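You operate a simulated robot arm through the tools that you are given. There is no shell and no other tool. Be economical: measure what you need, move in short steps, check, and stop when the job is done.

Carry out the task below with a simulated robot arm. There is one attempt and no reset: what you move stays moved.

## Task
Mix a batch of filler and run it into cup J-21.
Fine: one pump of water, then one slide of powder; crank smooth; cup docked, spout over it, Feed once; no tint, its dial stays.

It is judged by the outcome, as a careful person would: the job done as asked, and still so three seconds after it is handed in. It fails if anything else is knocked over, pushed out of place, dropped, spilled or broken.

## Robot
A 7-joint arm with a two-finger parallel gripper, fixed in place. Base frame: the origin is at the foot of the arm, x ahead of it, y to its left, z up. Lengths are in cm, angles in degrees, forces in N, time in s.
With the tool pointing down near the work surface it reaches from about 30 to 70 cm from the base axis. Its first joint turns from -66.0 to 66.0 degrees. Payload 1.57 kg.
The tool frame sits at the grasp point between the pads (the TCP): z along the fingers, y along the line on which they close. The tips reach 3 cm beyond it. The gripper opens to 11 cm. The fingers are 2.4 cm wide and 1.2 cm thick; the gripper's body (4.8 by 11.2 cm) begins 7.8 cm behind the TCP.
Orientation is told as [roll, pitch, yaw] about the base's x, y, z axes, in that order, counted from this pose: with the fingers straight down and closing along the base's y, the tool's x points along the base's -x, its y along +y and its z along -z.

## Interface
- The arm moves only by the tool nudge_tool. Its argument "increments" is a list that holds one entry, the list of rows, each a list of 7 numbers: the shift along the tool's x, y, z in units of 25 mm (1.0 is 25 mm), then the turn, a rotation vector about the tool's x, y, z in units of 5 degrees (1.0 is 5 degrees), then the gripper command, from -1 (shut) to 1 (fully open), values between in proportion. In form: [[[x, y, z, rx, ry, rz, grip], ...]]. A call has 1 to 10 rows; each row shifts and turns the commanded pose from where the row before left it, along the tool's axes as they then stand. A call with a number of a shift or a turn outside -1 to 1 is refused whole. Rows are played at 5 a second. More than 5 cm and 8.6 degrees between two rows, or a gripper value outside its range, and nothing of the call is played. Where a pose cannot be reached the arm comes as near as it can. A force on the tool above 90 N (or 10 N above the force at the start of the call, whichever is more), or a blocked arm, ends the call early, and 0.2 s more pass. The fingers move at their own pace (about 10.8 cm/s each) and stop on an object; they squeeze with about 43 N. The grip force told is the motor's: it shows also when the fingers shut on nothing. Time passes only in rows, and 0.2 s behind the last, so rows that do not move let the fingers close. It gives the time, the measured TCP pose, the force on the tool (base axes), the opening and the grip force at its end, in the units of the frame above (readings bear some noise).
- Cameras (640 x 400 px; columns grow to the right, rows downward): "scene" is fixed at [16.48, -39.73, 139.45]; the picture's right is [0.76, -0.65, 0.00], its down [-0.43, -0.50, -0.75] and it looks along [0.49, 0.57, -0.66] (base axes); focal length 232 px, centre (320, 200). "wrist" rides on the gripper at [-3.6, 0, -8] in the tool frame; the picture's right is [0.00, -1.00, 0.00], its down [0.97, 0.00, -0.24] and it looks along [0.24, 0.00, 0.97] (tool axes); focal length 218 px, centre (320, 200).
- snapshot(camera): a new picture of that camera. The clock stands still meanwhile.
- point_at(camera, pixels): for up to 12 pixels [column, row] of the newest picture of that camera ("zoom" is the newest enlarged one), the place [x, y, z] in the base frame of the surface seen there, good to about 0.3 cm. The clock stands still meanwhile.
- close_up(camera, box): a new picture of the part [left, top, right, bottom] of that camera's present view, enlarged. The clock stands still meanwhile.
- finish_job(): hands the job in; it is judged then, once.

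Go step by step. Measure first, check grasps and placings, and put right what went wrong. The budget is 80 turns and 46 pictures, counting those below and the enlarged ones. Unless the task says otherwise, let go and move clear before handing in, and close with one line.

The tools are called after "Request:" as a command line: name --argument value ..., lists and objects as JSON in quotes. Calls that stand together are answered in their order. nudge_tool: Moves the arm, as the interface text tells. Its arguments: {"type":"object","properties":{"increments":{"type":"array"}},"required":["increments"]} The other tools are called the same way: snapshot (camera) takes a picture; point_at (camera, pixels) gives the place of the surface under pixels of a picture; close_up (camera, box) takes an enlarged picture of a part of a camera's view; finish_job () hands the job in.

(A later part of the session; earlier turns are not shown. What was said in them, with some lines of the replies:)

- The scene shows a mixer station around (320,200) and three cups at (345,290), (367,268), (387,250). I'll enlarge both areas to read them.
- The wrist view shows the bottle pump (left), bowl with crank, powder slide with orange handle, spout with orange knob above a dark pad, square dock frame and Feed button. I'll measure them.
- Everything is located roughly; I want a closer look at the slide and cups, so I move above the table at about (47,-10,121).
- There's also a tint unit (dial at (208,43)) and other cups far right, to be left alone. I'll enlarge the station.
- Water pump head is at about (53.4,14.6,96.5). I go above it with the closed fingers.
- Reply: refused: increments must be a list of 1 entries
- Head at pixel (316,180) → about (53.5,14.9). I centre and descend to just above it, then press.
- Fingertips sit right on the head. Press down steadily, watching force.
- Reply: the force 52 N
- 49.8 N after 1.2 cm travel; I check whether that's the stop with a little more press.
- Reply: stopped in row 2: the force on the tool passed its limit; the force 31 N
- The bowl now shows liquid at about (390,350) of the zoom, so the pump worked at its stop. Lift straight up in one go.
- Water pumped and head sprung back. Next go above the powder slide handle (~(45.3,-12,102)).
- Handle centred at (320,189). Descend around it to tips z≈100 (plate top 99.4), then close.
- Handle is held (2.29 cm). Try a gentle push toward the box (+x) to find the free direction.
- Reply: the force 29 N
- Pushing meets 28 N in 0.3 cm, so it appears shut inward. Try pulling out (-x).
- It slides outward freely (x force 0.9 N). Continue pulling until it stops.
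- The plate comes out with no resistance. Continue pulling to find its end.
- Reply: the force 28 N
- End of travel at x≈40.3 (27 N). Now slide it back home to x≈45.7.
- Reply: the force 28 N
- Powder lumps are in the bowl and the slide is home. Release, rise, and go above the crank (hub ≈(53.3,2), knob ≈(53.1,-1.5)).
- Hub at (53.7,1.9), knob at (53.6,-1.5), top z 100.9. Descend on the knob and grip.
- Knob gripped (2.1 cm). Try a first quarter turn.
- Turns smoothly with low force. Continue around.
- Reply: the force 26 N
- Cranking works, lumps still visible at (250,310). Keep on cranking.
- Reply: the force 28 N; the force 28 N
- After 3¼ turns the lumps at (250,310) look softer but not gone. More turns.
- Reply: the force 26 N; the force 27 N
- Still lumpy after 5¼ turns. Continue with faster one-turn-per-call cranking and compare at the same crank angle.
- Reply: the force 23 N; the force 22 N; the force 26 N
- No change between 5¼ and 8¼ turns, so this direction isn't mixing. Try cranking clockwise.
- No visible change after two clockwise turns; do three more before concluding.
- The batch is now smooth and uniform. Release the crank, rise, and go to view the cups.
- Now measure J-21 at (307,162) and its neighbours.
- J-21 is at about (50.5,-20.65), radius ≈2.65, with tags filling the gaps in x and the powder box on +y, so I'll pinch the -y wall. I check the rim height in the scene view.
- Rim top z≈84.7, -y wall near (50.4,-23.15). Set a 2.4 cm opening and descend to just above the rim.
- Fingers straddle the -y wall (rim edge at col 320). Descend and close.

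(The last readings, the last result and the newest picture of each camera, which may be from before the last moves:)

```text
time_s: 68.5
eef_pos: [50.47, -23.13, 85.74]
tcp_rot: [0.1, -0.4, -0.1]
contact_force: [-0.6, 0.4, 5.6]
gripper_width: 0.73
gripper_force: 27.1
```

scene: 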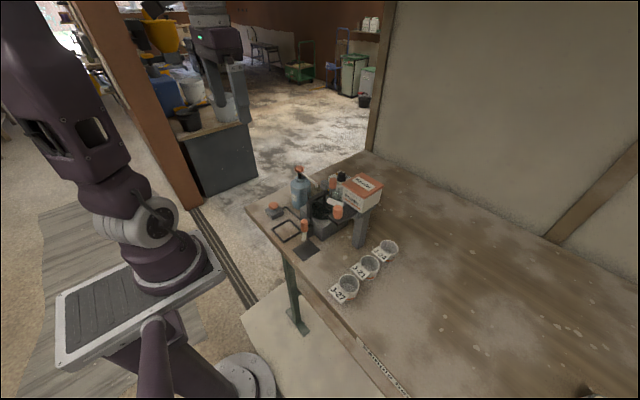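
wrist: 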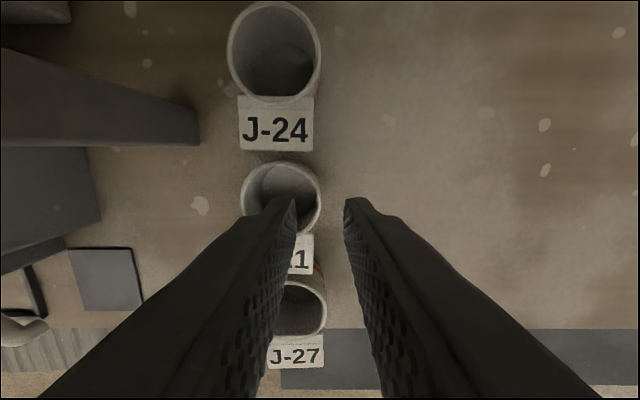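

Wall is pinched (0.73 cm). Lift straight up and check.

Request:
nudge_tool --increments '[[[0, 0, -0.4, 0, 0, 0, -1], [0, 0, -0.8, 0, 0, 0, -1], [0, 0, -1, 0, 0, 0, -1], [0, 0, -1, 0, 0, 0, -1], [0, 0, -1, 0, 0, 0, -1], [0, 0, -1, 0, 0, 0, -1], [0, 0, -1, 0, 0, 0, -1], [0, 0, -1, 0, 0, 0, -1], [0, 0, -1, 0, 0, 0, -1], [0, 0, -1, 0, 0, 0, -1]]]'

Request:
snapshot --camera "wrist"

```text
time_s: 70.8
eef_pos: [50.31, -23.15, 108.79]
tcp_rot: [0.2, -0.3, 0.0]
contact_force: [0.3, 0.9, -0.2]
gripper_width: 0.74
gripper_force: 26.8
```

```text
15 pictures are left
```

wrist: 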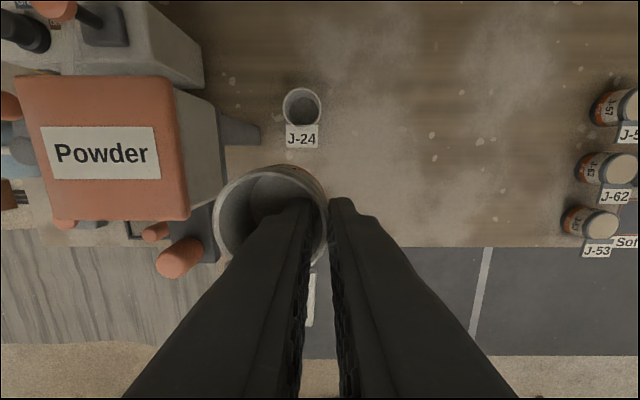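

Cup J-21 held upright. Raise a bit and carry it over the slide to above the dock (target TCP (41.75,4.95)).

Request:
nudge_tool --increments '[[[0.4, 0, -0.8, 0, 0, 0, -1], [1, 0, -0.8, 0, 0, 0, -1], [1, 0.2, 0, 0, 0, 0, -1], [1, 0.8, 0, 0, 0, 0, -1], [0, 1, 0, 0, 0, 0, -1], [0, 1, 0, 0, 0, 0, -1], [0, 1, 0, 0, 0, 0, -1], [0, 1, 0, 0, 0, 0, -1], [0, 1, 0, 0, 0, 0, -1], [0, 1, 0, 0, 0, 0, -1]]]'

Request:
nudge_tool --increments '[[[0, 1, 0, 0, 0, 0, -1], [0, 1, 0, 0, 0, 0, -1], [0, 1, 0, 0, 0, 0, -1], [0, 0.9, 0, 0, 0, 0, -1], [0, 0.34, 0, 0, 0, 0, -1], [0, 0, 0, 0, 0, 0, -1]]]'

Request:
snapshot --camera "wrist"

```text
time_s: 73.0
eef_pos: [41.74, -5.61, 112.75]
tcp_rot: [0.2, -0.3, 0.1]
contact_force: [0.1, 0.0, -1.3]
gripper_width: 0.71
gripper_force: 26.4
```

```text
time_s: 74.3
eef_pos: [41.87, 5.09, 112.81]
tcp_rot: [0.1, -0.3, 0.1]
contact_force: [0.2, -0.4, -0.4]
gripper_width: 0.76
gripper_force: 25.8
```

```text
14 pictures are left
```

wrist: 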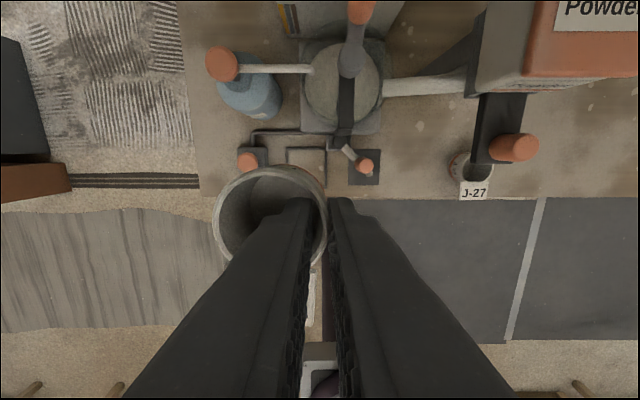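

Frame spans y 4.0–11.2, x ~37.9–45.1 (pixels cols 286–326). Fine-adjust and descend.

Request:
nudge_tool --increments '[[[0.12, 0.05, 1, 0, 0, 0, -1], [0, 0, 1, 0, 0, 0, -1], [0, 0, 1, 0, 0, 0, -1], [0, 0, 1, 0, 0, 0, -1], [0, 0, 1, 0, 0, 0, -1], [0, 0, 1, 0, 0, 0, -1], [0, 0, 1, 0, 0, 0, -1], [0, 0, 1, 0, 0, 0, -1], [0, 0, 0.9, 0, 0, 0, -1], [0, 0, 0.7, 0, 0, 0, -1]]]'

Request:
close_up --camera "scene" --box '[250, 180, 350, 270]'

```text
time_s: 76.5
eef_pos: [41.61, 5.17, 88.7]
tcp_rot: [0.1, -0.4, 0.0]
contact_force: [0.8, 0.5, -0.4]
gripper_width: 0.73
gripper_force: 27.0
```

```text
4.44 times, centred on (300, 225) of scene
```

zoom: 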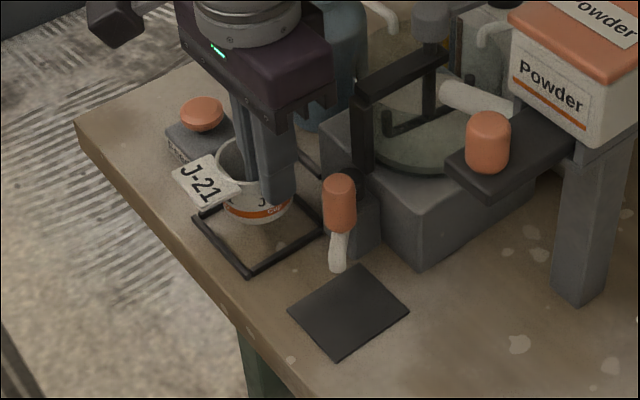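

Cup is above the frame centre. Lower the rest until it touches.

Request:
nudge_tool --increments '[[[0, 0, 0.5, 0, 0, 0, -1], [0, 0, 0.4, 0, 0, 0, -1], [0, 0, 0.15, 0, 0, 0, -1], [0, 0, 0.1, 0, 0, 0, -1]]]'

Request:
close_up --camera "scene" --box '[250, 180, 350, 270]'

```text
time_s: 77.5
eef_pos: [41.65, 5.25, 85.95]
tcp_rot: [0.1, -0.3, 0.0]
contact_force: [0.1, 0.0, 0.1]
gripper_width: 0.71
gripper_force: 26.0
```

```text
4.44 times, centred on (300, 225) of scene
```

zoom: 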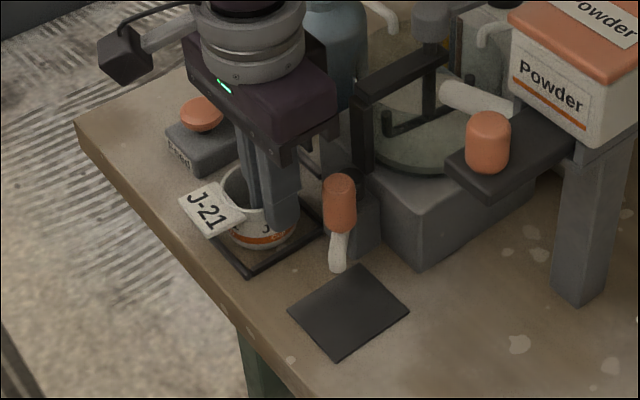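

Almost touching; lower slightly until contact.

Request:
nudge_tool --increments '[[[0, 0, 0.08, 0, 0, 0, -1], [0, 0, 0.06, 0, 0, 0, -1]]]'

```text
time_s: 78.2
eef_pos: [41.65, 5.12, 85.6]
tcp_rot: [0.1, -0.4, -0.1]
contact_force: [-0.3, -6.6, 22.8]
gripper_width: 0.75
gripper_force: 26.2
```

Contact (22.8 N). Open to 2.3 cm, rise, and check.

Request:
nudge_tool --increments '[[[0, 0, -0.05, 0, 0, 0, -0.58], [0, 0, 0, 0, 0, 0, -0.58], [0, 0, -0.4, 0, 0, 0, -0.58], [0, 0, -1, 0, 0, 0, -0.58], [0, 0, -1, 0, 0, 0, -0.58], [0, 0, -1, 0, 0, 0, -0.58], [0, 0, -1, 0, 0, 0, -0.58], [0, 0, -1, 0, 0, 0, -0.58], [0, -1, -1, 0, 0, 0, -0.4], [0, -1, 0, 0, 0, 0, -0.4]]]'

Request:
close_up --camera "scene" --box '[250, 180, 350, 270]'

Request:
snapshot --camera "wrist"

```text
time_s: 80.3
eef_pos: [41.42, 0.16, 101.67]
tcp_rot: [0.0, -0.4, 0.1]
contact_force: [0.3, 0.6, 0.7]
gripper_width: 3.31
gripper_force: 0.0
```

```text
4.44 times, centred on (300, 225) of scene
```

zoom: 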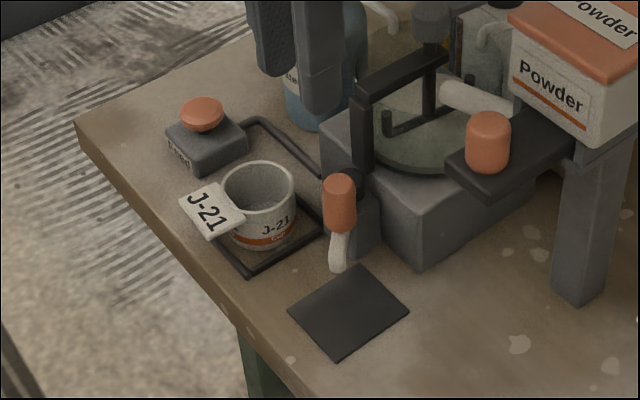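

```text
10 pictures are left
```

wrist: 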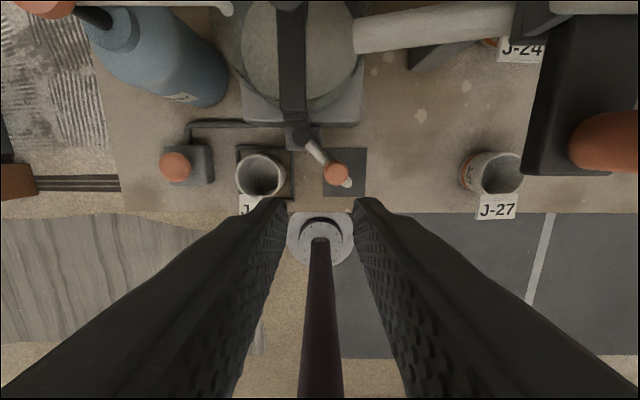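

J-21 sits in the dock. Now measure spout knob/hinge and cup vs frame for the swing.

Request:
point_at --camera "wrist" --pixels '[[337, 172], [331, 168], [343, 176], [303, 137], [350, 184], [318, 153], [238, 175], [283, 175], [260, 155], [260, 172], [292, 180], [237, 150]]'

```text
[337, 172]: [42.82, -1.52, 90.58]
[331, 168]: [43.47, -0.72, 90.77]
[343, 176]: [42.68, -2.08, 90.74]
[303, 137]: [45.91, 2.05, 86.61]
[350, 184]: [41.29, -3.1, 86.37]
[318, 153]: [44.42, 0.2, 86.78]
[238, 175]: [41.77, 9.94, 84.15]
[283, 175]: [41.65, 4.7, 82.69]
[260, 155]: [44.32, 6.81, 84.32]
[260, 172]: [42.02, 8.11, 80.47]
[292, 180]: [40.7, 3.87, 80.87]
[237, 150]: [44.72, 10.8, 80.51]
```

Knob at (42.9,-1.4,top 90.8), hinge at (45.9,2.0). Grip the knob.

Request:
nudge_tool --increments '[[[-0.3, -0.31, 0, 0, 0, 0, 0], [-0.29, -0.31, 0.8, 0, 0, 0, 0], [0, 0, 0.9, 0, 0, 0, 0], [0, 0, 0.9, 0, 0, 0, 0], [0, 0, 0.9, 0, 0, 0, 0], [0, 0, 0.5, 0, 0, 0, 0], [0, 0, 0, 0, 0, 0, -1], [0, 0, 0, 0, 0, 0, -1], [0, 0, 0, 0, 0, 0, -1]]]'

```text
time_s: 82.3
eef_pos: [43.07, -1.24, 91.6]
tcp_rot: [0.2, -0.5, 0.0]
contact_force: [0.8, 23.8, -10.1]
gripper_width: 2.14
gripper_force: 34.8
```

Knob gripped (2.14 cm). Swing it along the arc, first half.

Request:
nudge_tool --increments '[[[0.28, 0.364, 0, 0, 0, 0, -1], [0.176, 0.424, 0, 0, 0, 0, -1], [0.06, 0.455, 0, 0, 0, 0, -1]]]'

```text
time_s: 83.2
eef_pos: [41.68, 1.49, 91.64]
tcp_rot: [0.1, -0.1, -0.1]
contact_force: [-5.6, -8.1, -0.2]
gripper_width: 2.13
gripper_force: 34.4
```

Moving well. Second half of the arc.

Request:
nudge_tool --increments '[[[-0.06, 0.455, 0, 0, 0, 0, -1], [-0.176, 0.424, 0, 0, 0, 0, -1], [-0.28, 0.364, 0, 0, 0, 0, -1]]]'

Request:
close_up --camera "scene" --box '[250, 180, 350, 270]'

```text
time_s: 84.0
eef_pos: [43.04, 4.76, 91.67]
tcp_rot: [0.1, -0.2, -0.1]
contact_force: [-4.2, -8.9, -0.6]
gripper_width: 2.15
gripper_force: 34.2
```

```text
4.44 times, centred on (300, 225) of scene
```

zoom: 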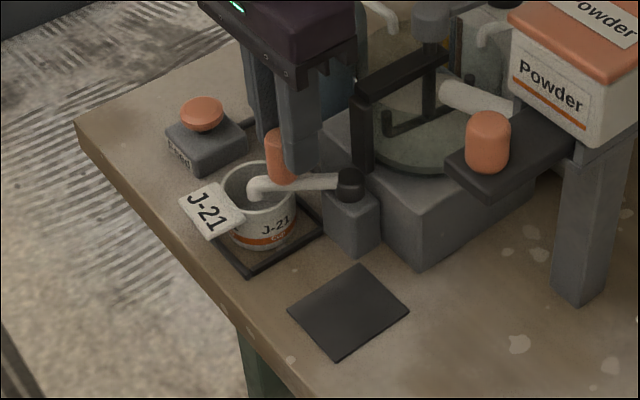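

Spout is over the cup; swing a few degrees more to centre the tip over it.

Request:
nudge_tool --increments '[[[-0.06, 0.08, 0, 0, 0, 0, -1], [-0.07, 0.08, 0, 0, 0, 0, -1]]]'

Request:
nudge_tool --increments '[[[0, 0, 0, 0, 0, 0, -0.3], [0, 0, 0, 0, 0, 0, -0.3], [0, 0, -0.8, 0, 0, 0, -0.3], [0, 0, -1, 0, 0, 0, -0.3], [0, 0, -1, 0, 0, 0, -0.3], [0, 0, -1, 0, 0, 0, -1], [0, 0.9, 0, 0, 0, 0, -1], [0, 1, 0, 0, 0, 0, -1], [0, 1, 0, 0, 0, 0, -1], [0, 1, 0, 0, 0, 0, -1]]]'

Request:
snapshot --camera "wrist"

```text
time_s: 84.5
eef_pos: [43.38, 5.25, 91.69]
tcp_rot: [0.1, -0.4, 0.1]
contact_force: [-1.5, -5.8, -1.3]
gripper_width: 2.11
gripper_force: 34.6
```

```text
time_s: 86.8
eef_pos: [43.23, 15.04, 101.12]
tcp_rot: [0.2, -0.4, 0.1]
contact_force: [-0.1, -0.6, -0.2]
gripper_width: 0.01
gripper_force: 21.0
```

```text
8 pictures are left
```

wrist: 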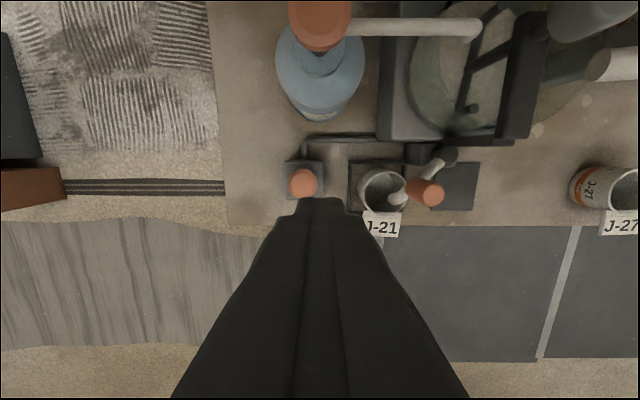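

The spout tip shows at (393,199) inside the cup's rim. Verify it and the Feed button (302,182).

Request:
point_at --camera "wrist" --pixels '[[393, 199], [398, 196], [302, 182], [294, 182], [310, 182], [360, 190], [382, 172]]'

Request:
close_up --camera "wrist" --box '[270, 120, 480, 250]'

```text
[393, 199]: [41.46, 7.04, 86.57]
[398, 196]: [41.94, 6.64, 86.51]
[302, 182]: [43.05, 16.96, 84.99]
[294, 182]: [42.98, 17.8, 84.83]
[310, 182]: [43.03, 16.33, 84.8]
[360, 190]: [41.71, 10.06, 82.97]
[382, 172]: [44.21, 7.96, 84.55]
```

```text
3.05 times, centred on (375, 185) of wrist
```

zoom: 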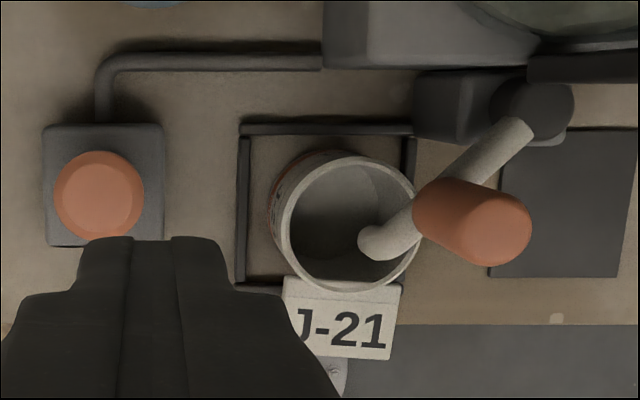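

Tip at (41.5,7.1), well inside the cup (centre ≈(41.8,7.3)). Go to just above the Feed button at (43,17).

Request:
nudge_tool --increments '[[[0.07, 0.78, 0, 0, 0, 0, -1], [0, 0, 1, 0, 0, 0, -1], [0, 0, 1, 0, 0, 0, -1], [0, 0, 1, 0, 0, 0, -1], [0, 0, 1, 0, 0, 0, -1], [0, 0, 0.8, 0, 0, 0, -1], [0, 0, 0, 0, 0, 0, -1]]]'

```text
time_s: 88.3
eef_pos: [43.18, 16.85, 89.13]
tcp_rot: [0.1, -0.3, 0.0]
contact_force: [0.2, -0.4, -0.6]
gripper_width: 0.0
gripper_force: 21.5
```

Tips are ~1 cm above the button (z 86.1). Press slowly once.

Request:
nudge_tool --increments '[[[0.05, 0.05, 0.25, 0, 0, 0, -1], [0, 0, 0.15, 0, 0, 0, -1], [0, 0, 0.15, 0, 0, 0, -1]]]'

```text
time_s: 89.2
eef_pos: [43.15, 16.98, 87.79]
tcp_rot: [0.1, -0.5, 0.0]
contact_force: [0.3, 0.1, -0.4]
gripper_width: 0.01
gripper_force: 21.4
```

No contact force yet at tip z 84.8. Continue down.

Request:
nudge_tool --increments '[[[0, 0, 0.12, 0, 0, 0, -1], [0, 0, 0.12, 0, 0, 0, -1]]]'

```text
time_s: 89.8
eef_pos: [43.06, 17.04, 87.36]
tcp_rot: [0.1, -0.4, 0.0]
contact_force: [0.4, 0.9, 4.9]
gripper_width: 0.0
gripper_force: 21.0
```

Request:
nudge_tool --increments '[[[0, 0, 0.12, 0, 0, 0, -1], [0, 0, 0.1, 0, 0, 0, -1]]]'

Request:
close_up --camera "scene" --box '[250, 180, 350, 270]'

```text
time_s: 90.3
eef_pos: [42.95, 17.16, 86.81]
tcp_rot: [0.2, -0.4, 0.1]
contact_force: [-5.6, 1.8, 28.2]
gripper_width: 0.0
gripper_force: 21.3
```

```text
4.44 times, centred on (300, 225) of scene
```

zoom: 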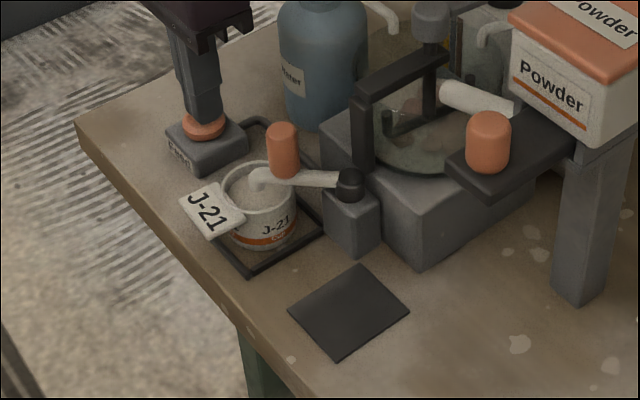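

The button is fully pressed (28 N) and the bowl level has dropped, so it fed. Lift clear and check.

Request:
nudge_tool --increments '[[[0, 0, -0.8, 0, 0, 0, -1], [0, 0, -1, 0, 0, 0, -1], [0, 0, -1, 0, 0, 0, -1], [0, 0, -1, 0, 0, 0, -1], [0, 0, -1, 0, 0, 0, -1], [0, 0, -1, 0, 0, 0, -1], [0, 0, -1, 0, 0, 0, -1], [0, -0.5, -1, 0, 0, 0, -1], [0, -0.5, 0, 0, 0, 0, -1], [0, 0, 0, 0, 0, 0, -1]]]'

Request:
close_up --camera "scene" --box '[260, 170, 350, 260]'

Request:
close_up --camera "wrist" --box '[270, 20, 540, 230]'

```text
time_s: 92.5
eef_pos: [42.97, 14.65, 106.09]
tcp_rot: [0.0, -0.5, 0.0]
contact_force: [0.6, -0.3, -0.1]
gripper_width: 0.02
gripper_force: 21.5
```

```text
4.44 times, centred on (305, 215) of scene
```

zoom: 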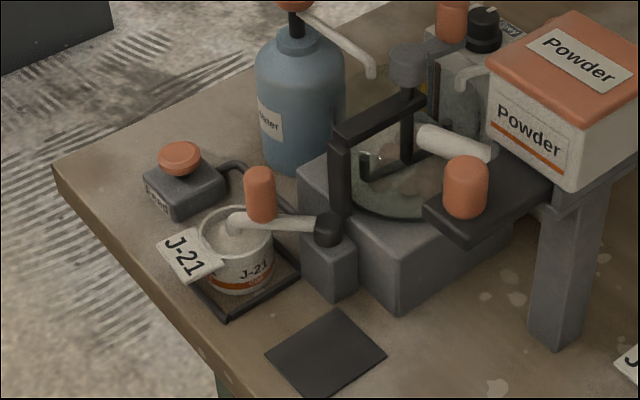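

```text
1.90 times, centred on (405, 125) of wrist
```

zoom: 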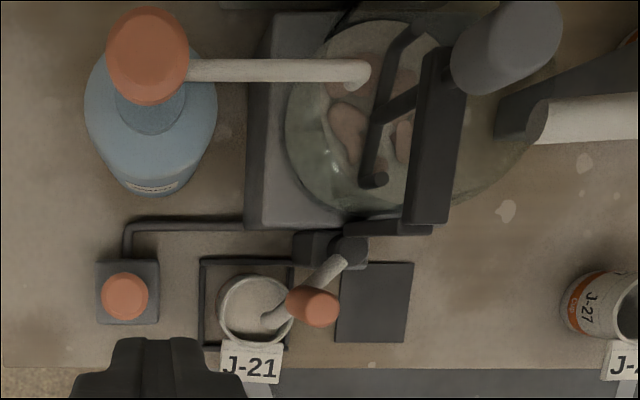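

Cup J-21 is filled and docked under the spout, the bowl is drained to residue and nothing is spilled. The arm is clear, so I'm handing in.

Request:
nudge_tool --increments '[[[0, 0, -0.5, 0, 0, 0, -1], [0, 0, 0, 0, 0, 0, -1], [0, 0, 0, 0, 0, 0, -1], [0, 0, 0, 0, 0, 0, -1], [0, 0, 0, 0, 0, 0, -1]]]'

Request:
finish_job

```text
time_s: 93.8
eef_pos: [42.93, 14.55, 107.26]
tcp_rot: [0.1, -0.4, 0.0]
contact_force: [-1.2, 0.4, -0.5]
gripper_width: 0.0
gripper_force: 20.9
```

```text
The job is handed in.
```

Cup J-21 is docked under the spout and filled: one pump of water, one slide of powder, cranked smooth, Feed pressed once, with no tint added and the dial left alone.
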